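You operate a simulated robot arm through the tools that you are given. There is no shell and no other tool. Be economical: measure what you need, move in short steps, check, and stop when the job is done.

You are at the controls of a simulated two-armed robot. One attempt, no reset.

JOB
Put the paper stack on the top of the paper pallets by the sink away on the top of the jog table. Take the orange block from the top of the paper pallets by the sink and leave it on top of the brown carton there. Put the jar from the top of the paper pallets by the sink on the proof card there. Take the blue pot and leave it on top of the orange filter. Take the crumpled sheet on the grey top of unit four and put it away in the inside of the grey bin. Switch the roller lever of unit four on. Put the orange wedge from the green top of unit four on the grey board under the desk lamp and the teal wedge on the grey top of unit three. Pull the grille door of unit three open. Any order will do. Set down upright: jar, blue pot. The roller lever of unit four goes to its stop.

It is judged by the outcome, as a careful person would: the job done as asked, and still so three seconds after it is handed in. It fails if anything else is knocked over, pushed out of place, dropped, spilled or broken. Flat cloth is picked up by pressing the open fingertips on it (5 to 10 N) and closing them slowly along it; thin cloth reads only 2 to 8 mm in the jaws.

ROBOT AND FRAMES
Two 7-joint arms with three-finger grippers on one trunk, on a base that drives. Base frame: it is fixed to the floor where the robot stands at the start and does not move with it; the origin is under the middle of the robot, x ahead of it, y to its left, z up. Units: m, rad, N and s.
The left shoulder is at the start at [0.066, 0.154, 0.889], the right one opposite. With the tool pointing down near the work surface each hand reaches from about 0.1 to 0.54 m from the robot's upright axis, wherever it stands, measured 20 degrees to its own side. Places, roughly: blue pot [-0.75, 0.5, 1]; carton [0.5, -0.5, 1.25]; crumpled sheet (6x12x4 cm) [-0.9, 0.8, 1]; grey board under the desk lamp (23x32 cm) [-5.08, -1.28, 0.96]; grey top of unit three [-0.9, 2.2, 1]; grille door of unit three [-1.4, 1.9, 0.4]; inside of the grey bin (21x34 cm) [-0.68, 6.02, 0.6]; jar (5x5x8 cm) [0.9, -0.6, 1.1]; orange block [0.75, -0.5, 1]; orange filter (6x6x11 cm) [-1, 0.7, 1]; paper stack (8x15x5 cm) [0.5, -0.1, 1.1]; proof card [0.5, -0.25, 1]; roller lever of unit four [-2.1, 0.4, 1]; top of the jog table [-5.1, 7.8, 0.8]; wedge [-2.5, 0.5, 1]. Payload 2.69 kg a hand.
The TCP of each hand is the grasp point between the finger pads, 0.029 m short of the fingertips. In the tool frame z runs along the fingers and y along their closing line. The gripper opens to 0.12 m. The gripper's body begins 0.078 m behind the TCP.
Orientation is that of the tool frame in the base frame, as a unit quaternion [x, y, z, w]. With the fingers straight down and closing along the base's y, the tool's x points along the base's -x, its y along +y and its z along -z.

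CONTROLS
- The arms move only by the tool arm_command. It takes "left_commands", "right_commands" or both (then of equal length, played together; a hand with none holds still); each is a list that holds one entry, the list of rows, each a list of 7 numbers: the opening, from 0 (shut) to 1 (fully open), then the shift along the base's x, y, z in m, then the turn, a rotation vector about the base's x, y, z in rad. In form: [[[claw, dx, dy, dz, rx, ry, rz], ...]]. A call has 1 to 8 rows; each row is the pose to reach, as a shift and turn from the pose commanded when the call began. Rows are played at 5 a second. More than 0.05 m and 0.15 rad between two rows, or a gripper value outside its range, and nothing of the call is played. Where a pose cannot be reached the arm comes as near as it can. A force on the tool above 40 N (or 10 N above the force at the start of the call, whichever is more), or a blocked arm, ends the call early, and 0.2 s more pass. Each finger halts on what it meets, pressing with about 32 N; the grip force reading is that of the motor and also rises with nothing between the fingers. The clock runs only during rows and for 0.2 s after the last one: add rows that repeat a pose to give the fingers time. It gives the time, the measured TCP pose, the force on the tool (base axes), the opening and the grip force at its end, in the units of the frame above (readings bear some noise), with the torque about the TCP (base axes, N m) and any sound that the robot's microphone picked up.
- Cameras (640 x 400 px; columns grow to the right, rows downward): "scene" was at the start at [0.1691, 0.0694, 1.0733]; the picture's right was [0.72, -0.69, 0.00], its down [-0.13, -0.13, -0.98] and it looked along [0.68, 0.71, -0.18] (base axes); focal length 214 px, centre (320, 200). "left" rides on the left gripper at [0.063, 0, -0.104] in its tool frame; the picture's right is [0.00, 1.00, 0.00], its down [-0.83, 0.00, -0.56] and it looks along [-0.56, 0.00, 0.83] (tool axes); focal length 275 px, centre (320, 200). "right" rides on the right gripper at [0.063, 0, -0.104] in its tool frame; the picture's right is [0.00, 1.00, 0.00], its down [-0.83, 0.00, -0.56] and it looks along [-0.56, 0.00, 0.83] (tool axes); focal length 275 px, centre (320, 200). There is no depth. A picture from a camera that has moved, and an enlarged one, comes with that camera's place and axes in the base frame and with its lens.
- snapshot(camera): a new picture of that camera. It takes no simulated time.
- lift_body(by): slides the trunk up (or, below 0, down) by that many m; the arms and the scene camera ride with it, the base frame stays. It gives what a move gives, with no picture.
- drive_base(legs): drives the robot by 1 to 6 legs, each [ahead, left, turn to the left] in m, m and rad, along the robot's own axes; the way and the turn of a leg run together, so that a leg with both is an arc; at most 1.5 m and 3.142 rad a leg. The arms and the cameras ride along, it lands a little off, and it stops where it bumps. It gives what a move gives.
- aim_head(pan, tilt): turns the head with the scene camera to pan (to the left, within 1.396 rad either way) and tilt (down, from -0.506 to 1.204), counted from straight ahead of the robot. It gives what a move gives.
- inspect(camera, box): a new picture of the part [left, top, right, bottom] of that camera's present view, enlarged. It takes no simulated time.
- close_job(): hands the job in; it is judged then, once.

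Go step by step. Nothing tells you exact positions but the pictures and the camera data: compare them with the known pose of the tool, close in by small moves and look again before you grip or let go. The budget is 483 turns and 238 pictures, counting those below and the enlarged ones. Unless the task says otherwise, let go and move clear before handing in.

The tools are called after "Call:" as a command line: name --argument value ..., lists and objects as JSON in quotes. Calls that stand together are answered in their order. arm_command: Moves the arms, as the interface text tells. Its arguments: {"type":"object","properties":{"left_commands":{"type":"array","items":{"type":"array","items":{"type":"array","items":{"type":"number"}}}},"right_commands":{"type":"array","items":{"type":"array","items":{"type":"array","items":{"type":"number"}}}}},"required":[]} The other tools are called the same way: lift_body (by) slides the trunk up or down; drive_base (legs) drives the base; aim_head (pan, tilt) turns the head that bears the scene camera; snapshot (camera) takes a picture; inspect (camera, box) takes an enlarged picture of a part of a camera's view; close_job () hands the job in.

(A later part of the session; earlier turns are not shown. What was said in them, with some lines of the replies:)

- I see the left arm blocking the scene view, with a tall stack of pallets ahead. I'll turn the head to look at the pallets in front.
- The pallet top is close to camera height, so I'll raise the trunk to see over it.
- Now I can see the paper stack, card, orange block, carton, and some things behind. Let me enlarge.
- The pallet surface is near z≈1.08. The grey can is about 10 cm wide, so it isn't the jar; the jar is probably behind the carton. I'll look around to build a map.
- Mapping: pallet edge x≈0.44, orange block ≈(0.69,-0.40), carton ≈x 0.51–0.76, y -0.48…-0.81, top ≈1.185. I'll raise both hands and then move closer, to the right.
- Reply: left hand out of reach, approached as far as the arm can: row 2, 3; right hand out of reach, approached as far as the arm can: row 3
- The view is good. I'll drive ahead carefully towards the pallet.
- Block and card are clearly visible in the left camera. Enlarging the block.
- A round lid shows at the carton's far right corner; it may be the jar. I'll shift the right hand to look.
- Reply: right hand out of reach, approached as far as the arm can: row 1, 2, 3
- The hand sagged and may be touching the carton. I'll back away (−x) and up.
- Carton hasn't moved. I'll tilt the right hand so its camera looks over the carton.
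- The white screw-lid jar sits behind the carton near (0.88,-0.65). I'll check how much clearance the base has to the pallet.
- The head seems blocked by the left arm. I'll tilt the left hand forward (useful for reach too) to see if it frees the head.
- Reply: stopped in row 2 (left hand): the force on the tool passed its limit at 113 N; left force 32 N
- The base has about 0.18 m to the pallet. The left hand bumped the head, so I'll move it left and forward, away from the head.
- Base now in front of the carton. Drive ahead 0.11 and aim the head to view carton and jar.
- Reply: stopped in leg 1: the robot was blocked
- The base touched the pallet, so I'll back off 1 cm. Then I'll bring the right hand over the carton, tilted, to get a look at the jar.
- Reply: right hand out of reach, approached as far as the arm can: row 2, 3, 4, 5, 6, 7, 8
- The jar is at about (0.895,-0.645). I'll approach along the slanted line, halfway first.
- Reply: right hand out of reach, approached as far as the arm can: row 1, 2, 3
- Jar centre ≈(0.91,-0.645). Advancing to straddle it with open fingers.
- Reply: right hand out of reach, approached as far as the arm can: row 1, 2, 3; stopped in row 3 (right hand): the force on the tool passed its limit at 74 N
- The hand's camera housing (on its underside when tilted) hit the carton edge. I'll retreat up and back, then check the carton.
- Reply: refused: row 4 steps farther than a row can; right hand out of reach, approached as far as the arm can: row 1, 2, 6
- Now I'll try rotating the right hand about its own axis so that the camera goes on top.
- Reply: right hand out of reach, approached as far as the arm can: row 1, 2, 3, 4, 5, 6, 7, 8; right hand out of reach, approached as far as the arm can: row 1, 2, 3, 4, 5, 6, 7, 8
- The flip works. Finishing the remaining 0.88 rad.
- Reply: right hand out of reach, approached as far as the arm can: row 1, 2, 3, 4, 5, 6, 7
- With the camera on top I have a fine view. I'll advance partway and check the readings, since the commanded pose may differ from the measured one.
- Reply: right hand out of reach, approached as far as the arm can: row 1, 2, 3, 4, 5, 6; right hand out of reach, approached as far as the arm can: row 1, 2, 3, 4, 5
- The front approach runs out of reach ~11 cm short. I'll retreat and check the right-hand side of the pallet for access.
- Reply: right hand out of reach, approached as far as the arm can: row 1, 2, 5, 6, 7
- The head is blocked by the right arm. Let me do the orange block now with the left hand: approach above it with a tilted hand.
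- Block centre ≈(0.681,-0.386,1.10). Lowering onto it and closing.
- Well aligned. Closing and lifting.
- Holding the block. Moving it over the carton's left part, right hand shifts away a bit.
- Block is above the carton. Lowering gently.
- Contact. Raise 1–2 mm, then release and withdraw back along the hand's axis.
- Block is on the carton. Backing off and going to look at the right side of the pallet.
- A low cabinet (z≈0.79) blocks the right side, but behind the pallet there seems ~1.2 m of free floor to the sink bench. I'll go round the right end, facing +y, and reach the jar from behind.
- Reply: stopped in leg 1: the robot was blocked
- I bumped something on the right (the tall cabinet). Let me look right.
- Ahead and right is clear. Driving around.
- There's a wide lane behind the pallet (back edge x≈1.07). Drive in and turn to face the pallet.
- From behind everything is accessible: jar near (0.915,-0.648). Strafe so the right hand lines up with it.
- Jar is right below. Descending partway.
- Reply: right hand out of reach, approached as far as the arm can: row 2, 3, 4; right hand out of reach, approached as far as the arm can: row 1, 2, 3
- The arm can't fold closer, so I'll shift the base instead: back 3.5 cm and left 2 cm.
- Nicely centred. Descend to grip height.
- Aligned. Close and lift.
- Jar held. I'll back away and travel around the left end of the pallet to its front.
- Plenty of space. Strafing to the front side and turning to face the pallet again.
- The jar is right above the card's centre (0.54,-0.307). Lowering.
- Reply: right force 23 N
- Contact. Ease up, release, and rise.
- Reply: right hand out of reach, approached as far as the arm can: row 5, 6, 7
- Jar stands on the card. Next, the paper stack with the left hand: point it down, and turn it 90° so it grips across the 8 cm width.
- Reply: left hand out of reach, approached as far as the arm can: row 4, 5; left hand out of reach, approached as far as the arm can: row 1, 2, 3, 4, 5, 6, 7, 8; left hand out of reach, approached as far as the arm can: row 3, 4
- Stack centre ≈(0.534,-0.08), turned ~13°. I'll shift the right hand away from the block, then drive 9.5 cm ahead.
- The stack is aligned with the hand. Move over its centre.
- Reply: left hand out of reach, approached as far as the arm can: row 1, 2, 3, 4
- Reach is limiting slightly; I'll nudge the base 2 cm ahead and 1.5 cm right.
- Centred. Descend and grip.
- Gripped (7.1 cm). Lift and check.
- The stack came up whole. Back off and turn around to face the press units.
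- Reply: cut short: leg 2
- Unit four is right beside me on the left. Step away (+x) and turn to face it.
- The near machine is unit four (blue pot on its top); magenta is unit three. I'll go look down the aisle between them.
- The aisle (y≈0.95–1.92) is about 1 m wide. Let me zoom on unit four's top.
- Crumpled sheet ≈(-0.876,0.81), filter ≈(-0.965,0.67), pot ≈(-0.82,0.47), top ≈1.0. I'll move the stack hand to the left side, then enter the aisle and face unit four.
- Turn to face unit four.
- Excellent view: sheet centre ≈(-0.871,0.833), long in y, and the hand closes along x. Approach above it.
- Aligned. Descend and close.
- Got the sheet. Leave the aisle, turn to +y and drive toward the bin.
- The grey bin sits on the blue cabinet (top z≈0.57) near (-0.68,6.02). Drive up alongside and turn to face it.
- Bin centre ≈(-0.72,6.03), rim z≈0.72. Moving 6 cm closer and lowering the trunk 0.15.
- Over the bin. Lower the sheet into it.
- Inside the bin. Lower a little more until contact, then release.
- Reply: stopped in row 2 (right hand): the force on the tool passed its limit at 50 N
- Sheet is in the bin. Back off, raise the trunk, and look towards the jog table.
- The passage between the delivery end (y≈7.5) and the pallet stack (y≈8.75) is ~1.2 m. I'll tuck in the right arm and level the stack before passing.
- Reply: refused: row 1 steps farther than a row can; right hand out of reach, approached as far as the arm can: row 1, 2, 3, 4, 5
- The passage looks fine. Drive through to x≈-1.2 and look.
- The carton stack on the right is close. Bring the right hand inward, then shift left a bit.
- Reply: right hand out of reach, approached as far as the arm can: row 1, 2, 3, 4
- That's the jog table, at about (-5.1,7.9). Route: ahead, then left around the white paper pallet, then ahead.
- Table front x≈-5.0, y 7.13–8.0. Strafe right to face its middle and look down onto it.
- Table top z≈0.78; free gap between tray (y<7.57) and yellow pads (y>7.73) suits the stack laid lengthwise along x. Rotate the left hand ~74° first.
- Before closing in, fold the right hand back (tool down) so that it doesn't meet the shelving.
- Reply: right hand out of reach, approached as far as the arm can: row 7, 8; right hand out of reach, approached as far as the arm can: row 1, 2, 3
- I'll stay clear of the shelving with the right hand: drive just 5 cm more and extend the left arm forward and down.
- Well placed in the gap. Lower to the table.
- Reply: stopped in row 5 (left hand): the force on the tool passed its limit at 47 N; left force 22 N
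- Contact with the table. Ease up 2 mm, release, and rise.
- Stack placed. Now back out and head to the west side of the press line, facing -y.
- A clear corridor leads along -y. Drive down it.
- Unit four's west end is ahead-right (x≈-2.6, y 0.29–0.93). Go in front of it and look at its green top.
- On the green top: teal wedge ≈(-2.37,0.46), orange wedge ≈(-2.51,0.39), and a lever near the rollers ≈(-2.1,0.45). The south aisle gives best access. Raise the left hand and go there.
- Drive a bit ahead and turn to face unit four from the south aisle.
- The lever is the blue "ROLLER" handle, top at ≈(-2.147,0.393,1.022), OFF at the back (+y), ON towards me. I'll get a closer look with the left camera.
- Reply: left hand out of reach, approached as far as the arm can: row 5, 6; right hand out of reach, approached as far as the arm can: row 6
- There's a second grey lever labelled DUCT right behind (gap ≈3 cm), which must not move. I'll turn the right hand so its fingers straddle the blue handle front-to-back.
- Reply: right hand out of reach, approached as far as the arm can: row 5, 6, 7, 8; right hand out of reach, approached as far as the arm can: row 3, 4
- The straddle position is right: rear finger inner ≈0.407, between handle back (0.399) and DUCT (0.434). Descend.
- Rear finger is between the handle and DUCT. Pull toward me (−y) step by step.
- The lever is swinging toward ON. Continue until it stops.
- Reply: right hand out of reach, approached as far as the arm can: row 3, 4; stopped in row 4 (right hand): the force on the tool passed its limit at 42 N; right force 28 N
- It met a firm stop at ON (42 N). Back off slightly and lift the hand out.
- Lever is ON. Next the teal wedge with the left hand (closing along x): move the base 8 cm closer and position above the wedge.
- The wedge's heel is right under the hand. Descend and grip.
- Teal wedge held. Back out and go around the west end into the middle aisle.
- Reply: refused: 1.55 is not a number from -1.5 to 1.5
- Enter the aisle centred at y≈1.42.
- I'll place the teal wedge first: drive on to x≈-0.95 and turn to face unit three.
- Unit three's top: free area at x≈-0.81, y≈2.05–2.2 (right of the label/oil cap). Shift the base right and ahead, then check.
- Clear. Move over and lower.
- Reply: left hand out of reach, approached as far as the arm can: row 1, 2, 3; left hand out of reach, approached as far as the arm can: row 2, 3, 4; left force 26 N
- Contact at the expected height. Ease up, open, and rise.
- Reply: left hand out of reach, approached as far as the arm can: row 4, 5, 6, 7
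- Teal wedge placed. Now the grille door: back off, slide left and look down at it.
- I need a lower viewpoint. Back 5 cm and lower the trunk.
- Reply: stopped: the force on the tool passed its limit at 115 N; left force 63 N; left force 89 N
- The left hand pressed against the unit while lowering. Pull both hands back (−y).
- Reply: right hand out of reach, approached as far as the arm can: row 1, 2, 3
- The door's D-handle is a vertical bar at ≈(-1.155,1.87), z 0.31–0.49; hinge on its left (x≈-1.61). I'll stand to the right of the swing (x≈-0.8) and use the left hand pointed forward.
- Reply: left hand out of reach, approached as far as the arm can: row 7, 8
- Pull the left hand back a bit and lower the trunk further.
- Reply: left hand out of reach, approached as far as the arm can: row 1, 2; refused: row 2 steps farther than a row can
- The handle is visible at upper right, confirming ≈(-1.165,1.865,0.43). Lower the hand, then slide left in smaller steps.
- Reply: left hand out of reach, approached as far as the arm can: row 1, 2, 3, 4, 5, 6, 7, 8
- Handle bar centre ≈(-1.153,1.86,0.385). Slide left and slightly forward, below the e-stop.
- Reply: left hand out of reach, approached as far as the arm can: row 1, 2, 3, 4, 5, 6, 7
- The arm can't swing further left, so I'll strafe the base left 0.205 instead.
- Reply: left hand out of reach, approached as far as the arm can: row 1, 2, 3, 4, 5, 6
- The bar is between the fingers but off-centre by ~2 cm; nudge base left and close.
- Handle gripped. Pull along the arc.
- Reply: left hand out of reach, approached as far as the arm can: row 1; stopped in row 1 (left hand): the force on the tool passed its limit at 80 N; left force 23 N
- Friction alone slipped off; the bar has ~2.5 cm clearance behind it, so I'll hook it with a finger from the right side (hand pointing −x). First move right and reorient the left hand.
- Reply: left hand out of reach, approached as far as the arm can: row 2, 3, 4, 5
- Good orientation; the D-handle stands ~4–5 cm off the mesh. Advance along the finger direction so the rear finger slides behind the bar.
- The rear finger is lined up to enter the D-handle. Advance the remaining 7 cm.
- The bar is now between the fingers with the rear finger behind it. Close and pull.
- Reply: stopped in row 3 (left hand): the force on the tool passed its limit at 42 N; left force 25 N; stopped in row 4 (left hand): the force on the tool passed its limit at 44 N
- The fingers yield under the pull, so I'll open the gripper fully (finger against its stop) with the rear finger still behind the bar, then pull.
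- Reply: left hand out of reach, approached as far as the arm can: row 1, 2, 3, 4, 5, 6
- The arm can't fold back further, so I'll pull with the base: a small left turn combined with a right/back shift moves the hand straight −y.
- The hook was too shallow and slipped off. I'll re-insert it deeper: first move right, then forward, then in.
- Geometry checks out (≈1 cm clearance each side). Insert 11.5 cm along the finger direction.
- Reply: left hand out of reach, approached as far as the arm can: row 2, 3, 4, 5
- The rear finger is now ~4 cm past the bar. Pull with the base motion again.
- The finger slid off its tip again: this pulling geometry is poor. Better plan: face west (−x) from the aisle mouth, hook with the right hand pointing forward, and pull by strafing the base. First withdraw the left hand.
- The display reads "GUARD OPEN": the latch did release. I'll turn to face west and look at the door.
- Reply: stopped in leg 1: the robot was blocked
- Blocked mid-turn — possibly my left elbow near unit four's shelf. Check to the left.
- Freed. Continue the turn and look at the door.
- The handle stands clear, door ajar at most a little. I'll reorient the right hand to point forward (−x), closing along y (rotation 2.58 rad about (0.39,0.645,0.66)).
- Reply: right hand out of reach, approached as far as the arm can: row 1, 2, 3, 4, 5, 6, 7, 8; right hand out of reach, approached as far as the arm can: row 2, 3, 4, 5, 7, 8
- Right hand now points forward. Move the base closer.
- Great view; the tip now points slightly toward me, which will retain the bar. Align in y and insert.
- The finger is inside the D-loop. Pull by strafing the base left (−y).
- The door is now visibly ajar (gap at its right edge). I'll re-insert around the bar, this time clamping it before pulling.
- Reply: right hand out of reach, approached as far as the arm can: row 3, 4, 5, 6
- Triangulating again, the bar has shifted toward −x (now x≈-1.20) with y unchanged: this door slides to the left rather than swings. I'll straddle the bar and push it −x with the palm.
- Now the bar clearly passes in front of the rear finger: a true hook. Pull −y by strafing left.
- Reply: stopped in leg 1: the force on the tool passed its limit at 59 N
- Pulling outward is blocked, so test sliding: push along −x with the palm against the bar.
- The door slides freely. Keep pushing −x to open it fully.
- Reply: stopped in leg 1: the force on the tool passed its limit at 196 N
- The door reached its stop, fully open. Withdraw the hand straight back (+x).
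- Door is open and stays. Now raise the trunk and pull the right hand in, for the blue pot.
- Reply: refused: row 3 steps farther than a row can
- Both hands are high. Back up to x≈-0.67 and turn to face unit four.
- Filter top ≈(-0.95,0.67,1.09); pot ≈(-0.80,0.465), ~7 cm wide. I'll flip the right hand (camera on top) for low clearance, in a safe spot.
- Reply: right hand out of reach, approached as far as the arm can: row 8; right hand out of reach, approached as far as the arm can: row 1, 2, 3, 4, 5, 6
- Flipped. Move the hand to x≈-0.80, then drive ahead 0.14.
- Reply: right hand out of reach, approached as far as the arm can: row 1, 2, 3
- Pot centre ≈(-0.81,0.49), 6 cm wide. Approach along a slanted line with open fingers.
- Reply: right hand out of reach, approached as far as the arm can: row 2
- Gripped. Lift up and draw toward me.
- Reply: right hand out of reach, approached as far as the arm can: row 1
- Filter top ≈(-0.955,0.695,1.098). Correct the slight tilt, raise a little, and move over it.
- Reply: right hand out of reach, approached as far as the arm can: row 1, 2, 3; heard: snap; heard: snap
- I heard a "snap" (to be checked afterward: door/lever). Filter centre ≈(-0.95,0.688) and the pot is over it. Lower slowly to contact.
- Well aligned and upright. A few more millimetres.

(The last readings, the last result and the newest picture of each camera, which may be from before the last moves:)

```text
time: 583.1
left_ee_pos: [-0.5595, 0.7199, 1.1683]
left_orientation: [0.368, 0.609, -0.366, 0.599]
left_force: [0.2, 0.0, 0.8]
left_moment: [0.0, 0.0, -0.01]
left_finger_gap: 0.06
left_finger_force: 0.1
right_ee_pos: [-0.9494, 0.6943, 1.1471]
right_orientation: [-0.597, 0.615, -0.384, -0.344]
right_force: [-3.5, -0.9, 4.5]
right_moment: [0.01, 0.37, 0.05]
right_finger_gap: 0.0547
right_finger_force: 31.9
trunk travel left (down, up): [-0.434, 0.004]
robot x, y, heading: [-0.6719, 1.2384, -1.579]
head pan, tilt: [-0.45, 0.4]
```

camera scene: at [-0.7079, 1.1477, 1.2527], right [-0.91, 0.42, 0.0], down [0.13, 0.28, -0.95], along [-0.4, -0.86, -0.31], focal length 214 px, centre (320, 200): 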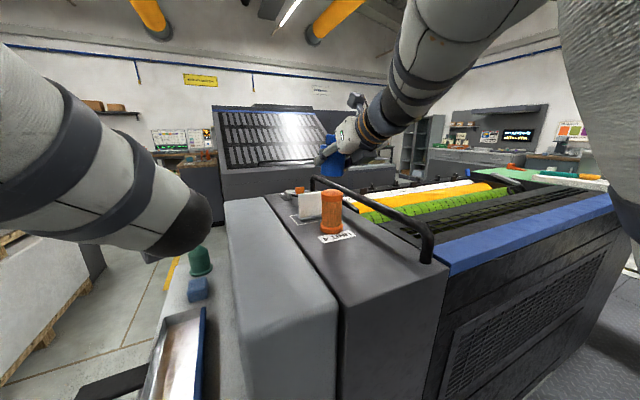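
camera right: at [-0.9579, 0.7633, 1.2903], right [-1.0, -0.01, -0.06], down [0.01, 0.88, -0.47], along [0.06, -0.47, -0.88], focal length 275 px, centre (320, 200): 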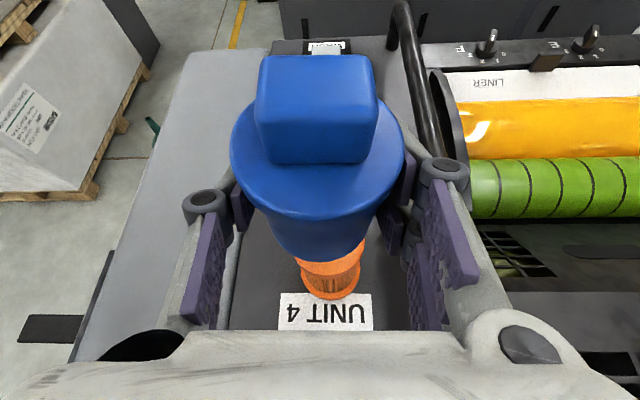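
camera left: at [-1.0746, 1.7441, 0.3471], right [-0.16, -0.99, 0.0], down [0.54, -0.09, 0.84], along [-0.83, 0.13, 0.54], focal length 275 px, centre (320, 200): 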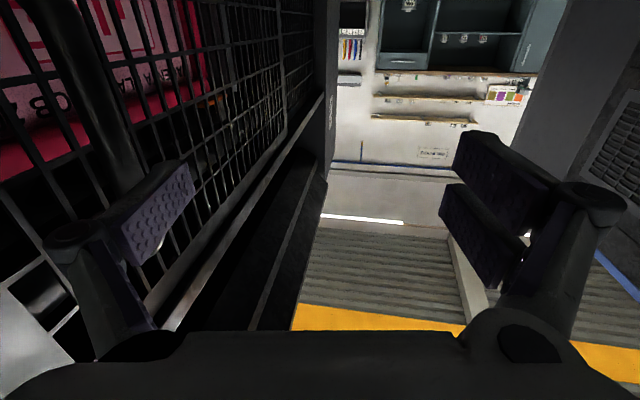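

Contact. Release gently and back out along the finger direction.

Call:
arm_command --right_commands '[[[0.35, 0, 0.0, 0.002, 0, 0, 0], [0.5, 0, 0, 0.002, 0, 0, 0], [0.65, 0, 0, 0.002, 0, 0, 0], [0.8, 0, 0, 0.002, 0, 0, 0], [0.9, 0, 0.02, 0.015, 0, 0, 0], [0.9, 0, 0.055, 0.035, 0, 0, 0], [0.9, 0, 0.09, 0.055, 0, 0, 0], [0.9, 0, 0.13, 0.075, 0, 0, 0]]]'

Call:
snapshot --camera "right"

```text
time: 584.9
left_ee_pos: [-0.5595, 0.7211, 1.1657]
left_orientation: [0.369, 0.609, -0.366, 0.599]
left_force: [0.1, 0.8, -0.4]
left_moment: [0.02, 0.0, 0.03]
left_finger_gap: 0.0599
left_finger_force: 0.0
right_ee_pos: [-1.0171, 0.784, 1.2115]
right_orientation: [-0.594, 0.62, -0.389, -0.332]
right_force: [0.4, 1.2, 1.2]
right_moment: [0.0, 0.02, 0.04]
right_finger_gap: 0.1079
right_finger_force: 0.1
right hand out of reach, approached as far as the arm can: row 6, 7, 8
trunk travel left (down, up): [-0.434, 0.004]
robot x, y, heading: [-0.6709, 1.2356, -1.582]
head pan, tilt: [-0.45, 0.4]
heard: snap
```

```text
27 pictures are left
camera right: at [-1.0275, 0.8458, 1.3155], right [-1.0, -0.01, -0.08], down [0.03, 0.89, -0.46], along [0.08, -0.46, -0.88], focal length 275 px, centre (320, 200)
```

right: 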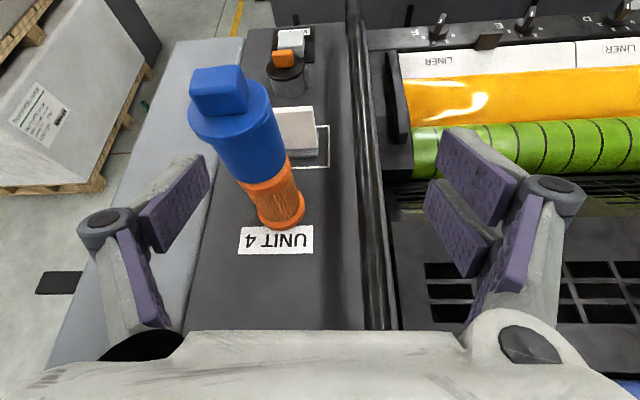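

Pot stands on the filter. Back off, turn west and check the door (snap sounds).

Call:
drive_base --legs '[[-0.13, 0, 0], [0, 0, -1.57]]'

Call:
aim_head --pan -0.5 --tilt 0.6

Call:
snapshot --camera "scene"

```text
time: 590.0
left_ee_pos: [-1.1845, 1.2448, 1.1672]
left_orientation: [0.69, 0.177, -0.681, 0.171]
left_force: [-0.9, 0.7, -0.3]
left_moment: [0.0, -0.01, 0.0]
left_finger_gap: 0.0599
left_finger_force: 0.0
right_ee_pos: [-1.1287, 1.7016, 1.2148]
right_orientation: [0.007, 0.859, -0.04, -0.51]
right_force: [-0.8, 0.3, 0.3]
right_moment: [0.01, 0.01, -0.02]
right_finger_gap: 0.108
right_finger_force: 0.1
trunk travel left (down, up): [-0.434, 0.004]
robot x, y, heading: [-0.6673, 1.3683, -3.133]
head pan, tilt: [-0.45, 0.4]
```

```text
time: 590.7
left_ee_pos: [-1.1845, 1.2454, 1.1662]
left_orientation: [0.69, 0.177, -0.68, 0.171]
left_force: [-0.8, -0.3, 1.3]
left_moment: [0.0, 0.03, 0.03]
left_finger_gap: 0.06
left_finger_force: 0.0
right_ee_pos: [-1.1294, 1.7028, 1.2143]
right_orientation: [0.008, 0.859, -0.042, -0.511]
right_force: [-0.8, -0.1, -0.1]
right_moment: [0.01, 0.0, -0.03]
right_finger_gap: 0.108
right_finger_force: 0.1
trunk travel left (down, up): [-0.434, 0.004]
robot x, y, heading: [-0.6668, 1.3697, -3.132]
head pan, tilt: [-0.499, 0.6]
```

```text
26 pictures are left
camera scene: at [-0.7579, 1.4092, 1.2696], right [0.44, 0.9, 0.0], down [0.12, -0.06, -0.99], along [-0.89, 0.43, -0.13], focal length 214 px, centre (320, 200)
```

scene: 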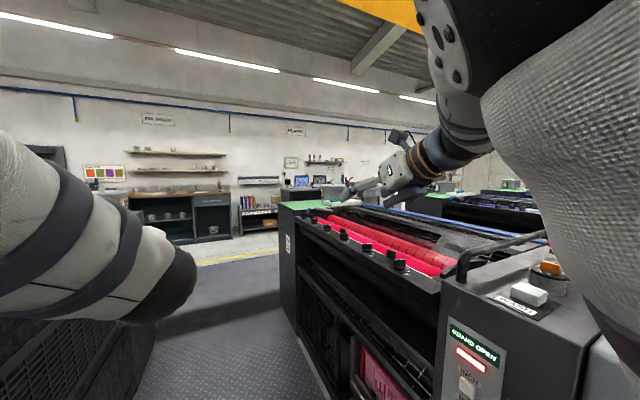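

Guard is still open (red plate visible). Now travel to the south-west side for the orange wedge.

Call:
drive_base --legs '[[1.5, 0.02, 0], [1.2, 0, 0], [0, 0, -1.56]]'

Call:
drive_base --legs '[[-1.43, 0, 0], [0, -0.55, 0]]'

Call:
aim_head --pan -0.4 --tilt 0.5

Call:
snapshot --camera "scene"

```text
refused: leg 1 is longer than a leg can be; nothing moved
```

```text
time: 602.3
left_ee_pos: [0.2702, 1.817, 1.1651]
left_orientation: [0.693, 0.166, -0.683, 0.16]
left_force: [-0.1, -0.2, -0.2]
left_moment: [0.0, 0.01, 0.0]
left_finger_gap: 0.06
left_finger_force: 0.0
right_ee_pos: [0.3393, 2.2716, 1.2149]
right_orientation: [0.02, 0.858, -0.035, -0.511]
right_force: [-0.2, 0.2, -0.4]
right_moment: [0.02, 0.0, 0.02]
right_finger_gap: 0.108
right_finger_force: 0.1
trunk travel left (down, up): [-0.434, 0.004]
robot x, y, heading: [0.7897, 1.9188, 3.122]
head pan, tilt: [-0.499, 0.6]
```

```text
time: 603.0
left_ee_pos: [0.2704, 1.8163, 1.1653]
left_orientation: [0.693, 0.166, -0.683, 0.161]
left_force: [-0.1, -0.3, 1.3]
left_moment: [0.0, 0.03, 0.0]
left_finger_gap: 0.0602
left_finger_force: 0.1
right_ee_pos: [0.3398, 2.2707, 1.2127]
right_orientation: [0.024, 0.859, -0.034, -0.51]
right_force: [-0.7, 0.4, 0.2]
right_moment: [-0.03, -0.02, 0.0]
right_finger_gap: 0.1078
right_finger_force: 0.0
trunk travel left (down, up): [-0.434, 0.004]
robot x, y, heading: [0.791, 1.926, 3.126]
head pan, tilt: [-0.4, 0.499]
```

```text
25 pictures are left
camera scene: at [0.7031, 1.9697, 1.2677], right [0.49, 0.87, 0.0], down [0.13, -0.07, -0.99], along [-0.86, 0.49, -0.15], focal length 214 px, centre (320, 200)
```

scene: 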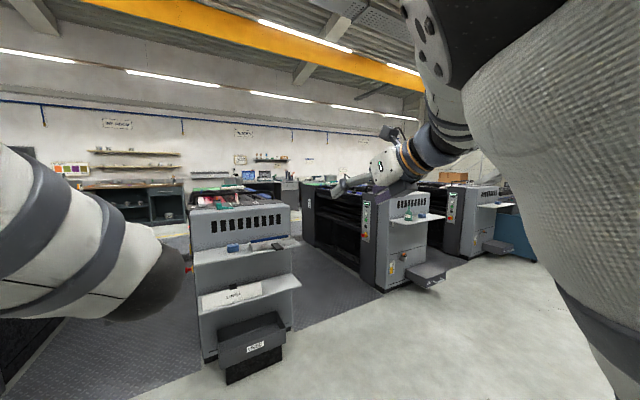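

The first drive was refused so the second ran from the wrong place; nothing was hit. I'll go back into the middle aisle.

Call:
drive_base --legs '[[0, 0.53, 0.012], [1.5, 0, 0]]'

```text
time: 614.5
left_ee_pos: [-1.2238, 1.3532, 1.1655]
left_orientation: [0.696, 0.153, -0.686, 0.147]
left_force: [-0.2, -0.1, -0.6]
left_moment: [-0.03, 0.03, 0.02]
left_finger_gap: 0.0601
left_finger_force: 0.0
right_ee_pos: [-1.1383, 1.805, 1.2136]
right_orientation: [0.038, 0.858, -0.024, -0.512]
right_force: [0.0, 0.1, -0.3]
right_moment: [-0.03, 0.0, 0.0]
right_finger_gap: 0.1081
right_finger_force: 0.0
trunk travel left (down, up): [-0.434, 0.004]
robot x, y, heading: [-0.6988, 1.439, 3.086]
head pan, tilt: [-0.4, 0.499]
```

Call:
drive_base --legs '[[0, 0.04, 0.06], [1.4, 0, 0]]'

Call:
drive_base --legs '[[1.3, 0, 0]]'

```text
time: 622.0
left_ee_pos: [-2.581, 1.2843, 1.167]
left_orientation: [0.691, 0.172, -0.682, 0.166]
left_force: [-0.3, 0.6, 0.0]
left_moment: [0.0, 0.0, -0.03]
left_finger_gap: 0.0603
left_finger_force: 0.1
right_ee_pos: [-2.5195, 1.7409, 1.2119]
right_orientation: [0.016, 0.859, -0.039, -0.51]
right_force: [-0.3, -0.4, 0.0]
right_moment: [-0.03, 0.02, 0.0]
right_finger_gap: 0.108
right_finger_force: 0.0
trunk travel left (down, up): [-0.434, 0.004]
robot x, y, heading: [-2.0648, 1.3978, 3.136]
head pan, tilt: [-0.4, 0.499]
```

```text
time: 628.5
left_ee_pos: [-3.8925, 1.3344, 1.1665]
left_orientation: [0.695, 0.158, -0.685, 0.152]
left_force: [0.1, -0.4, 0.6]
left_moment: [-0.01, 0.01, 0.02]
left_finger_gap: 0.0597
left_finger_force: 0.1
right_ee_pos: [-3.8126, 1.7892, 1.2123]
right_orientation: [0.034, 0.858, -0.03, -0.511]
right_force: [-0.5, 0.4, -0.3]
right_moment: [-0.01, 0.04, 0.0]
right_finger_gap: 0.1083
right_finger_force: 0.1
trunk travel left (down, up): [-0.434, 0.004]
robot x, y, heading: [-3.3751, 1.4244, 3.096]
head pan, tilt: [-0.4, 0.499]
```

Call:
drive_base --legs '[[0, 0, -1.525], [-1.48, 0, 0], [0, -0.55, 0]]'

Call:
snapshot --camera "right"

Call:
aim_head --pan -0.55 --tilt 0.45

Call:
snapshot --camera "scene"

```text
time: 643.7
left_ee_pos: [-2.905, 0.4844, 1.1657]
left_orientation: [0.62, -0.35, -0.609, -0.348]
left_force: [0.2, 0.4, 0.1]
left_moment: [-0.03, 0.0, 0.02]
left_finger_gap: 0.0601
left_finger_force: 0.0
right_ee_pos: [-2.4436, 0.4487, 1.2122]
right_orientation: [0.604, 0.612, 0.32, -0.399]
right_force: [1.5, -0.6, -0.3]
right_moment: [-0.01, -0.02, 0.01]
right_finger_gap: 0.1079
right_finger_force: 0.1
trunk travel left (down, up): [-0.434, 0.004]
robot x, y, heading: [-2.7597, -0.0272, 1.627]
head pan, tilt: [-0.4, 0.499]
```

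```text
24 pictures are left
camera right: at [-2.4313, 0.3888, 1.3156], right [0.99, 0.07, -0.09], down [0.02, -0.89, -0.46], along [-0.11, 0.46, -0.88], focal length 275 px, centre (320, 200)
```

right: 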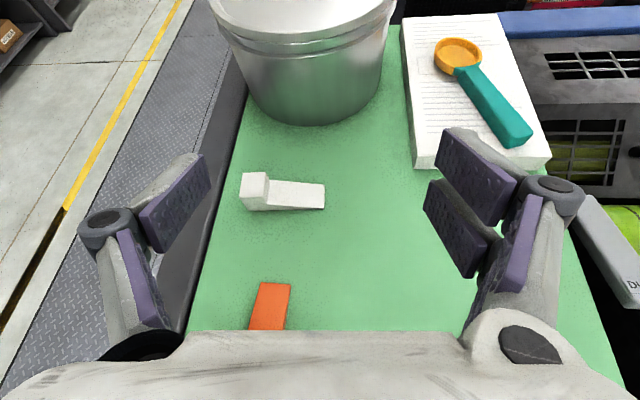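

```text
time: 644.4
left_ee_pos: [-2.9043, 0.4841, 1.1669]
left_orientation: [0.62, -0.349, -0.611, -0.348]
left_force: [0.5, -0.3, 0.1]
left_moment: [0.0, 0.01, -0.01]
left_finger_gap: 0.0602
left_finger_force: 0.0
right_ee_pos: [-2.4413, 0.4486, 1.2118]
right_orientation: [0.605, 0.61, 0.319, -0.401]
right_force: [-0.2, -0.1, -0.1]
right_moment: [0.0, 0.0, -0.02]
right_finger_gap: 0.1082
right_finger_force: 0.1
trunk travel left (down, up): [-0.434, 0.004]
robot x, y, heading: [-2.7656, -0.0275, 1.627]
head pan, tilt: [-0.55, 0.45]
```

```text
23 pictures are left
camera scene: at [-2.7259, 0.0695, 1.2653], right [0.93, -0.38, 0.0], down [-0.07, -0.16, -0.98], along [0.37, 0.91, -0.18], focal length 214 px, centre (320, 200)
```

scene: 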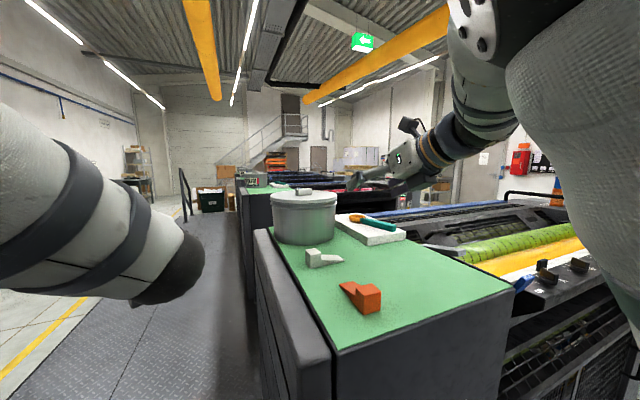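

Call:
inspect --camera "scene" --box '[480, 140, 620, 310]'

```text
2.35 times, centred on (550, 225) of scene
camera zoom: at [-2.7259, 0.0695, 1.2653], right [0.93, -0.38, 0.0], down [-0.07, -0.16, -0.98], along [0.37, 0.91, -0.18], focal length 505 px, centre (-221, 141)
```

zoom: 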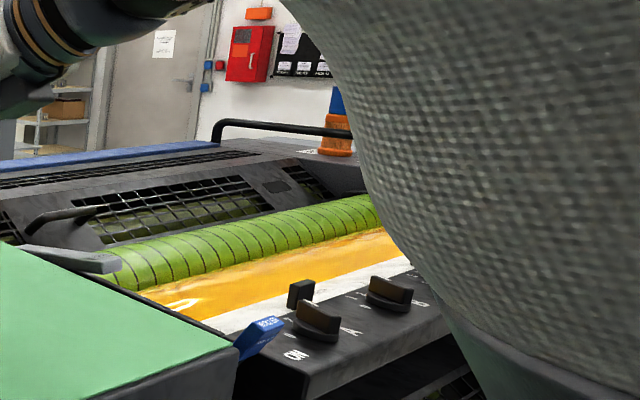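

Lever still ON, pot on filter. Shift the base back 8.5 cm and left 7 cm to bring the right hand above the orange wedge's heel.

Call:
drive_base --legs '[[-0.085, 0.075, 0]]'

Call:
arm_command --right_commands '[[[0.8, 0, 0, -0.04, 0, 0, 0], [0.8, 0, 0, -0.08, 0, 0, 0], [0.8, 0, 0, -0.1, 0, 0, 0], [0.8, 0, 0, -0.1, 0, 0, 0]]]'

Call:
snapshot --camera "right"

```text
time: 645.6
left_ee_pos: [-2.9792, 0.3934, 1.1668]
left_orientation: [0.621, -0.349, -0.61, -0.347]
left_force: [0.1, -0.8, -0.1]
left_moment: [0.0, 0.01, -0.04]
left_finger_gap: 0.0599
left_finger_force: 0.0
right_ee_pos: [-2.5164, 0.3606, 1.2117]
right_orientation: [0.603, 0.612, 0.317, -0.402]
right_force: [-1.4, 0.6, 0.2]
right_moment: [-0.01, -0.03, 0.0]
right_finger_gap: 0.1078
right_finger_force: 0.0
trunk travel left (down, up): [-0.434, 0.004]
robot x, y, heading: [-2.8296, -0.1135, 1.632]
head pan, tilt: [-0.55, 0.45]
```

```text
time: 646.6
left_ee_pos: [-2.98, 0.3933, 1.1674]
left_orientation: [0.621, -0.347, -0.612, -0.346]
left_force: [0.1, -0.4, 0.0]
left_moment: [-0.01, -0.03, 0.0]
left_finger_gap: 0.0598
left_finger_force: 0.1
right_ee_pos: [-2.5152, 0.3628, 1.1094]
right_orientation: [0.603, 0.611, 0.318, -0.402]
right_force: [-0.6, 0.3, 0.1]
right_moment: [0.0, -0.02, 0.03]
right_finger_gap: 0.0959
right_finger_force: 0.0
trunk travel left (down, up): [-0.434, 0.004]
robot x, y, heading: [-2.8333, -0.1136, 1.629]
head pan, tilt: [-0.55, 0.45]
```

```text
21 pictures are left
camera right: at [-2.502, 0.3027, 1.2132], right [0.99, 0.07, -0.09], down [0.02, -0.89, -0.46], along [-0.12, 0.46, -0.88], focal length 275 px, centre (320, 200)
```

right: 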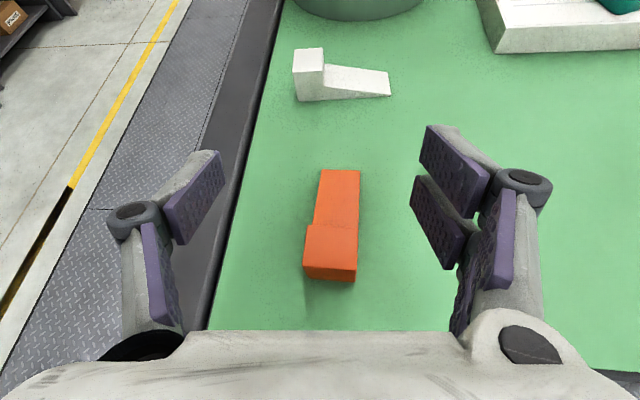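

Aligned over the heel. Descend and grip.

Call:
arm_command --right_commands '[[[0.8, 0, 0, -0.03, 0, 0, 0], [0.8, 0, -0.002, -0.055, 0, 0, 0], [0.8, 0, -0.002, -0.073, 0, 0, 0], [0.6, 0, -0.002, -0.073, 0, 0, 0], [0.4, 0, -0.002, -0.073, 0, 0, 0], [0.2, 0, -0.002, -0.073, 0, 0, 0], [0.15, 0, -0.002, -0.073, 0, 0, 0], [0.15, 0, -0.002, -0.073, 0, 0, 0]]]'

Call:
snapshot --camera "right"

```text
time: 648.4
left_ee_pos: [-2.9787, 0.394, 1.1664]
left_orientation: [0.621, -0.347, -0.612, -0.346]
left_force: [0.3, -0.7, -0.5]
left_moment: [-0.01, -0.03, 0.0]
left_finger_gap: 0.0598
left_finger_force: 0.1
right_ee_pos: [-2.515, 0.3584, 1.0398]
right_orientation: [0.603, 0.612, 0.317, -0.402]
right_force: [-0.7, 0.4, 1.5]
right_moment: [-0.06, -0.04, -0.02]
right_finger_gap: 0.0352
right_finger_force: 31.9
trunk travel left (down, up): [-0.434, 0.004]
robot x, y, heading: [-2.8345, -0.1153, 1.632]
head pan, tilt: [-0.55, 0.45]
```

```text
20 pictures are left
camera right: at [-2.5026, 0.2987, 1.1425], right [0.99, 0.07, -0.09], down [0.02, -0.89, -0.46], along [-0.12, 0.46, -0.88], focal length 275 px, centre (320, 200)
```

right: 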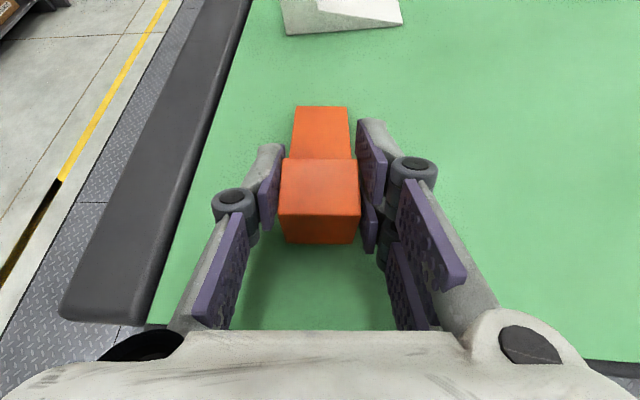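

Gripped. Lift, back off and turn west.

Call:
arm_command --right_commands '[[[0.15, 0, 0, 0.03, 0, 0, 0], [0.15, 0, 0, 0.07, 0, 0, 0], [0.15, 0, 0, 0.11, 0, 0, 0], [0.15, 0, 0, 0.15, 0, 0, 0]]]'

Call:
drive_base --legs '[[-0.12, 0, 0], [0, 0.7, 0], [0, 0, 1.51]]'

Call:
aim_head --pan 0.3 --tilt 0.35

Call:
snapshot --camera "scene"

```text
time: 649.4
left_ee_pos: [-2.9792, 0.3944, 1.1669]
left_orientation: [0.621, -0.348, -0.611, -0.346]
left_force: [-0.2, 1.1, 0.1]
left_moment: [0.04, 0.0, -0.05]
left_finger_gap: 0.0601
left_finger_force: 0.1
right_ee_pos: [-2.5111, 0.3584, 1.1835]
right_orientation: [0.608, 0.607, 0.312, -0.405]
right_force: [0.5, -0.1, -0.7]
right_moment: [-0.01, 0.01, -0.01]
right_finger_gap: 0.0353
right_finger_force: 32.5
trunk travel left (down, up): [-0.434, 0.004]
robot x, y, heading: [-2.8337, -0.1163, 1.629]
head pan, tilt: [-0.55, 0.45]
```

```text
time: 659.7
left_ee_pos: [-4.0334, -0.3932, 1.1662]
left_orientation: [0.691, 0.172, -0.682, 0.166]
left_force: [0.8, 0.5, 0.8]
left_moment: [-0.04, 0.02, 0.01]
left_finger_gap: 0.06
left_finger_force: 0.1
right_ee_pos: [-3.9722, 0.0703, 1.1865]
right_orientation: [0.021, 0.859, -0.046, -0.51]
right_force: [-0.6, -0.5, -1.0]
right_moment: [0.0, 0.02, -0.02]
right_finger_gap: 0.0353
right_finger_force: 31.7
trunk travel left (down, up): [-0.434, 0.004]
robot x, y, heading: [-3.5188, -0.2777, 3.139]
head pan, tilt: [-0.55, 0.45]
```

```text
time: 660.9
left_ee_pos: [-4.0341, -0.3951, 1.1661]
left_orientation: [0.692, 0.175, -0.681, 0.166]
left_force: [0.6, -0.8, 0.6]
left_moment: [-0.03, -0.02, 0.0]
left_finger_gap: 0.0601
left_finger_force: 0.1
right_ee_pos: [-3.971, 0.0707, 1.1864]
right_orientation: [0.022, 0.859, -0.046, -0.509]
right_force: [-0.1, -0.8, 0.2]
right_moment: [0.01, -0.03, -0.04]
right_finger_gap: 0.0353
right_finger_force: 32.1
trunk travel left (down, up): [-0.434, 0.004]
robot x, y, heading: [-3.5175, -0.28, 3.141]
head pan, tilt: [0.3, 0.351]
```

```text
19 pictures are left
camera scene: at [-3.6133, -0.2558, 1.2583], right [0.23, 0.97, 0.0], down [0.24, -0.06, -0.97], along [-0.94, 0.22, -0.25], focal length 214 px, centre (320, 200)
```

scene: 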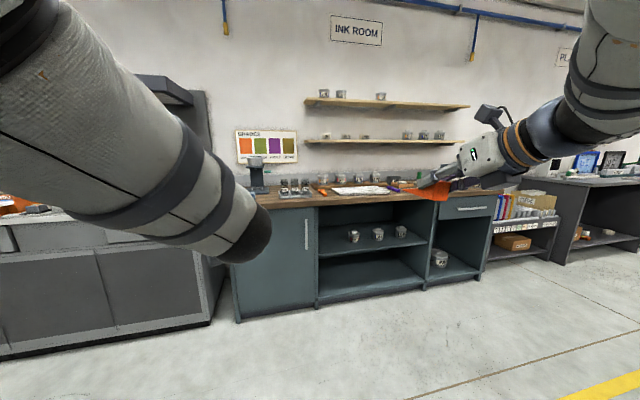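

The lamp bench is to the left. Strafe there.

Call:
drive_base --legs '[[0.25, 1.0, 0]]'

Call:
aim_head --pan -0.1 --tilt 0.45

Call:
snapshot --camera "scene"

```text
time: 668.9
left_ee_pos: [-4.2731, -1.406, 1.1667]
left_orientation: [0.69, 0.179, -0.68, 0.17]
left_force: [-0.5, 0.1, -0.2]
left_moment: [-0.03, -0.03, 0.01]
left_finger_gap: 0.0599
left_finger_force: 0.0
right_ee_pos: [-4.2164, -0.9409, 1.1854]
right_orientation: [0.015, 0.859, -0.05, -0.51]
right_force: [0.4, 0.6, -0.9]
right_moment: [-0.02, 0.01, 0.0]
right_finger_gap: 0.0351
right_finger_force: 31.9
trunk travel left (down, up): [-0.434, 0.004]
robot x, y, heading: [-3.759, -1.2852, -3.128]
head pan, tilt: [0.3, 0.351]
```

```text
time: 669.8
left_ee_pos: [-4.2742, -1.408, 1.1656]
left_orientation: [0.69, 0.181, -0.679, 0.17]
left_force: [0.3, 0.5, -0.2]
left_moment: [-0.05, 0.01, 0.01]
left_finger_gap: 0.0599
left_finger_force: 0.1
right_ee_pos: [-4.2166, -0.9401, 1.1852]
right_orientation: [0.017, 0.86, -0.05, -0.508]
right_force: [0.6, -0.6, -1.3]
right_moment: [-0.01, 0.03, -0.03]
right_finger_gap: 0.0353
right_finger_force: 32.2
trunk travel left (down, up): [-0.434, 0.004]
robot x, y, heading: [-3.757, -1.2811, -3.128]
head pan, tilt: [-0.099, 0.45]
```

```text
18 pictures are left
camera scene: at [-3.8548, -1.2619, 1.2571], right [0.2, 0.98, 0.0], down [0.25, -0.05, -0.97], along [-0.95, 0.2, -0.26], focal length 214 px, centre (320, 200)
```

scene: 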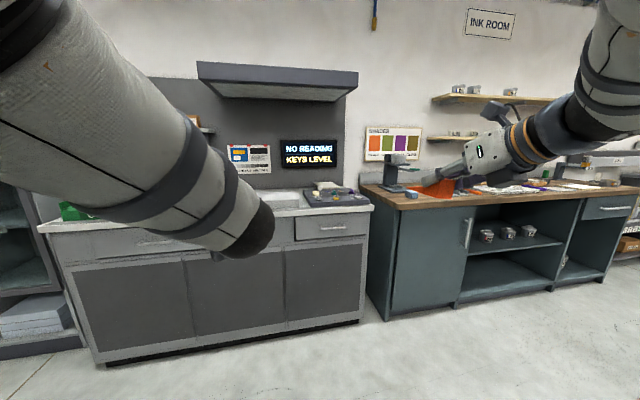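

The grey desk with a lamp hood is ahead. Move so the right hand is in front of the board.

Call:
drive_base --legs '[[0.5, 0.34, 0]]'

Call:
snapshot --camera "right"

```text
time: 673.2
left_ee_pos: [-4.7688, -1.7709, 1.1672]
left_orientation: [0.688, 0.189, -0.678, 0.177]
left_force: [-0.4, 0.3, -0.5]
left_moment: [0.02, 0.02, 0.02]
left_finger_gap: 0.0601
left_finger_force: 0.0
right_ee_pos: [-4.7222, -1.3027, 1.1852]
right_orientation: [0.008, 0.86, -0.056, -0.508]
right_force: [-0.2, -0.3, -2.0]
right_moment: [0.01, -0.02, 0.0]
right_finger_gap: 0.0353
right_finger_force: 32.3
trunk travel left (down, up): [-0.434, 0.004]
robot x, y, heading: [-4.251, -1.6346, -3.112]
head pan, tilt: [-0.099, 0.45]
```

```text
17 pictures are left
camera right: at [-4.6628, -1.2888, 1.2895], right [-0.04, 0.99, -0.1], down [0.89, -0.01, -0.46], along [-0.46, -0.11, -0.88], focal length 275 px, centre (320, 200)
```

right: 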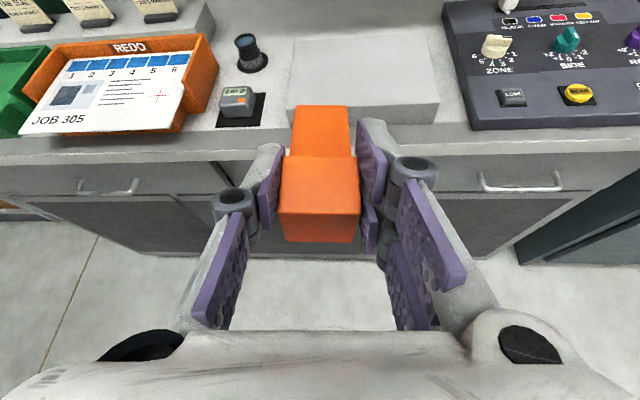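

The grey board centre is ≈(-5.08,-1.265), z≈0.96. Drive 0.2 closer and extend the arm over it.

Call:
drive_base --legs '[[0.22, -0.03, -0.03]]'

Call:
arm_command --right_commands '[[[0.15, -0.03, 0, -0.02, 0, 0, 0], [0.15, -0.065, 0, -0.04, 0, 0, 0], [0.15, -0.1, 0, -0.06, 0, 0, 0], [0.15, -0.13, 0, -0.08, 0, 0, 0], [0.15, -0.13, 0, -0.09, 0, 0, 0]]]'

Call:
snapshot --camera "right"

```text
time: 674.9
left_ee_pos: [-4.9987, -1.7252, 1.1666]
left_orientation: [0.692, 0.176, -0.681, 0.162]
left_force: [-0.2, 0.2, -0.6]
left_moment: [0.01, 0.0, 0.03]
left_finger_gap: 0.0602
left_finger_force: 0.1
right_ee_pos: [-4.9327, -1.2572, 1.184]
right_orientation: [0.025, 0.859, -0.047, -0.51]
right_force: [-0.3, 0.3, 0.1]
right_moment: [0.02, -0.05, 0.03]
right_finger_gap: 0.0351
right_finger_force: 32.1
trunk travel left (down, up): [-0.434, 0.004]
robot x, y, heading: [-4.48, -1.6122, 3.141]
head pan, tilt: [-0.099, 0.45]
```

```text
time: 676.1
left_ee_pos: [-4.9972, -1.7284, 1.168]
left_orientation: [0.692, 0.178, -0.68, 0.162]
left_force: [-0.1, 0.2, 0.3]
left_moment: [-0.02, 0.0, 0.03]
left_finger_gap: 0.0599
left_finger_force: 0.0
right_ee_pos: [-5.0625, -1.2563, 1.0964]
right_orientation: [0.026, 0.859, -0.046, -0.509]
right_force: [0.3, 0.1, -1.1]
right_moment: [0.0, -0.03, 0.02]
right_finger_gap: 0.0352
right_finger_force: 32.1
trunk travel left (down, up): [-0.434, 0.004]
robot x, y, heading: [-4.4793, -1.614, 3.137]
head pan, tilt: [-0.099, 0.45]
```

```text
16 pictures are left
camera right: at [-5.0025, -1.2444, 1.2003], right [-0.01, 0.99, -0.1], down [0.89, -0.04, -0.46], along [-0.46, -0.09, -0.88], focal length 275 px, centre (320, 200)
```

right: 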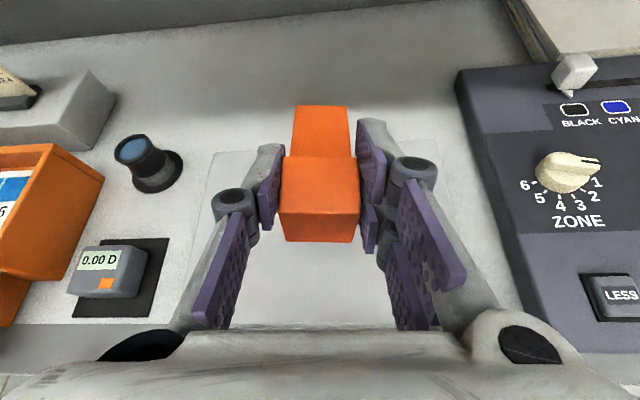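

The board lies flat below, ~23×32 cm around (-5.13,-1.27), surface possibly z≈0.89–0.96. Shift 3 cm further in and lower in steps.

Call:
arm_command --right_commands '[[[0.15, -0.015, -0.005, -0.025, 0, 0, 0], [0.15, -0.03, -0.01, -0.05, 0, 0, 0], [0.15, -0.03, -0.01, -0.07, 0, 0, 0], [0.15, -0.03, -0.01, -0.083, 0, 0, 0], [0.15, -0.03, -0.01, -0.092, 0, 0, 0]]]'

Call:
snapshot --camera "right"

```text
time: 677.3
left_ee_pos: [-4.9974, -1.7276, 1.1663]
left_orientation: [0.692, 0.178, -0.68, 0.162]
left_force: [-0.7, 0.1, 0.8]
left_moment: [0.01, 0.02, 0.0]
left_finger_gap: 0.06
left_finger_force: 0.1
right_ee_pos: [-5.0921, -1.267, 1.0017]
right_orientation: [0.025, 0.859, -0.047, -0.509]
right_force: [0.0, 0.0, -1.2]
right_moment: [-0.03, -0.01, 0.02]
right_finger_gap: 0.0351
right_finger_force: 32.4
trunk travel left (down, up): [-0.434, 0.004]
robot x, y, heading: [-4.4804, -1.6069, 3.133]
head pan, tilt: [-0.099, 0.45]
```

```text
15 pictures are left
camera right: at [-5.0328, -1.2561, 1.1061], right [-0.01, 0.99, -0.1], down [0.89, -0.04, -0.46], along [-0.46, -0.09, -0.88], focal length 275 px, centre (320, 200)
```

right: 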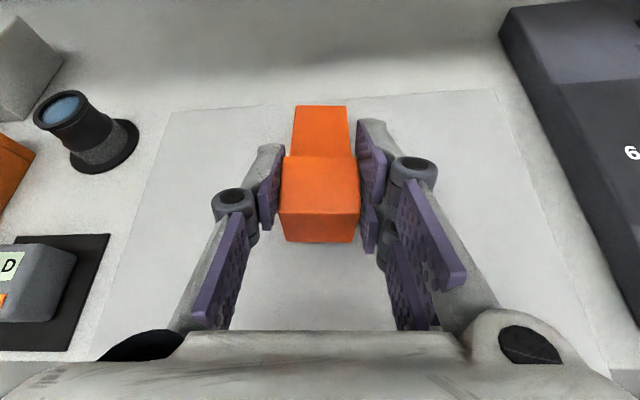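

Centred on the board. Continue lowering gently until contact.

Call:
arm_command --right_commands '[[[0.15, 0, 0, -0.01, 0, 0, 0], [0.15, 0, 0, -0.02, 0, 0, 0], [0.15, 0, 0, -0.03, 0, 0, 0], [0.15, 0, 0, -0.037, 0, 0, 0], [0.15, 0, 0, -0.043, 0, 0, 0], [0.15, 0, 0, -0.048, 0, 0, 0]]]'

```text
time: 678.3
left_ee_pos: [-4.995, -1.73, 1.1688]
left_orientation: [0.692, 0.18, -0.68, 0.162]
left_force: [-0.3, 0.7, -0.1]
left_moment: [0.02, 0.0, -0.02]
left_finger_gap: 0.0603
left_finger_force: 0.0
right_ee_pos: [-5.0938, -1.2692, 0.9848]
right_orientation: [0.023, 0.85, -0.046, -0.524]
right_force: [3.9, 0.5, 21.8]
right_moment: [0.46, -0.17, -0.11]
right_finger_gap: 0.0355
right_finger_force: 31.8
trunk travel left (down, up): [-0.434, 0.004]
robot x, y, heading: [-4.4794, -1.6114, 3.14]
head pan, tilt: [-0.099, 0.45]
stopped in row 4 (right hand): the force on the tool passed its limit at 44 N (the readings are from after the stop); the commanded pose is now the measured one
```

Contact at TCP 0.985. Ease up, release, and withdraw upward and back.

Call:
arm_command --right_commands '[[[0.15, 0, 0, 0.004, 0, 0.03, 0], [0.35, 0, 0, 0.004, 0, 0.03, 0], [0.5, 0, 0, 0.004, 0, 0.03, 0], [0.55, 0.0, 0, 0.004, 0, 0.03, 0], [0.55, 0.01, 0, 0.04, 0, 0.03, 0], [0.55, 0.03, 0, 0.08, 0, 0.03, 0], [0.55, 0.06, 0, 0.12, 0, 0.03, 0]]]'

Call:
snapshot --camera "right"

```text
time: 679.9
left_ee_pos: [-4.9966, -1.7284, 1.1676]
left_orientation: [0.693, 0.18, -0.68, 0.161]
left_force: [-0.5, -0.4, 0.0]
left_moment: [0.0, -0.04, 0.0]
left_finger_gap: 0.06
left_finger_force: 0.1
right_ee_pos: [-5.0353, -1.2699, 1.0995]
right_orientation: [0.024, 0.847, -0.047, -0.53]
right_force: [-0.7, 0.0, 0.5]
right_moment: [0.0, -0.02, -0.01]
right_finger_gap: 0.0661
right_finger_force: 0.0
trunk travel left (down, up): [-0.434, 0.004]
robot x, y, heading: [-4.4822, -1.6099, 3.138]
head pan, tilt: [-0.099, 0.45]
```

```text
14 pictures are left
camera right: at [-4.9714, -1.2584, 1.1996], right [-0.01, 0.99, -0.1], down [0.86, -0.04, -0.5], along [-0.5, -0.09, -0.86], focal length 275 px, centre (320, 200)
```

right: 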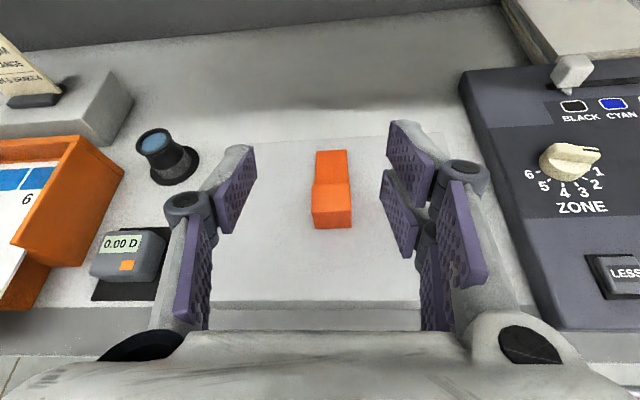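

The orange wedge rests on the grey board. I'll back the robot clear and take a final look.

Call:
drive_base --legs '[[-0.5, 0, 0]]'

Call:
snapshot --camera "right"

```text
time: 682.8
left_ee_pos: [-4.5049, -1.7278, 1.1677]
left_orientation: [0.694, 0.174, -0.681, 0.158]
left_force: [-1.3, 0.5, 1.1]
left_moment: [0.0, 0.0, 0.0]
left_finger_gap: 0.0601
left_finger_force: 0.2
right_ee_pos: [-4.5376, -1.2684, 1.0985]
right_orientation: [0.029, 0.846, -0.043, -0.53]
right_force: [-0.1, -0.1, 0.4]
right_moment: [0.05, 0.01, 0.05]
right_finger_gap: 0.0659
right_finger_force: 0.1
trunk travel left (down, up): [-0.434, 0.004]
robot x, y, heading: [-3.9831, -1.6127, 3.13]
head pan, tilt: [-0.099, 0.45]
```

```text
13 pictures are left
camera right: at [-4.4739, -1.2575, 1.1992], right [0.0, 0.99, -0.1], down [0.86, -0.05, -0.5], along [-0.51, -0.09, -0.86], focal length 275 px, centre (320, 200)
```

right: 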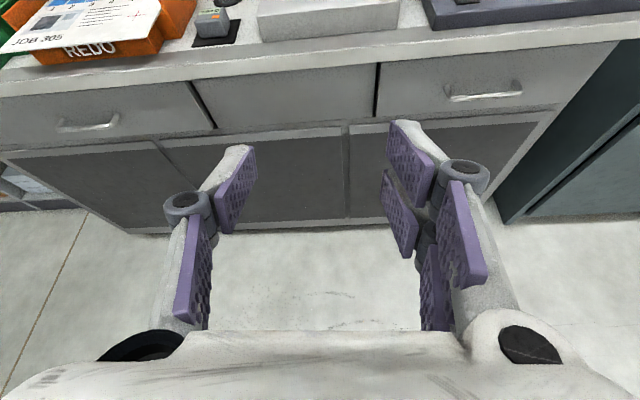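

Everything asked for looks to be in place as far as I've seen it, so I'm handing the job in.

Call:
close_job

```text
The job is handed in.
```

The job is handed in, with every item done as asked. I saw each one in place afterwards, but I did not re-check all of them just before handing in.

- **Paper pallets:** the paper stack is on the jog table, the orange block is on the brown carton, and the jar stands upright on the proof card.
- **Unit four:** the blue pot stands upright on the orange filter, the crumpled sheet is in the grey bin, and the roller lever is ON at its stop.
- **Wedges:** the orange wedge is on the grey board under the desk lamp, and the teal wedge is on the grey top of unit three.
- **Grille door of unit three:** it slides rather than swings. It is open to its stop, and the panel reads "GUARD OPEN".

**Contacts along the way:**
- I bumped the pallet, a cabinet and unit three, and struck the carton once; the carton was in the same place afterwards.
- I heard a "snap" a few times while placing the blue pot and never found the cause. Afterwards the pot, the lever and the door were still as they should be.
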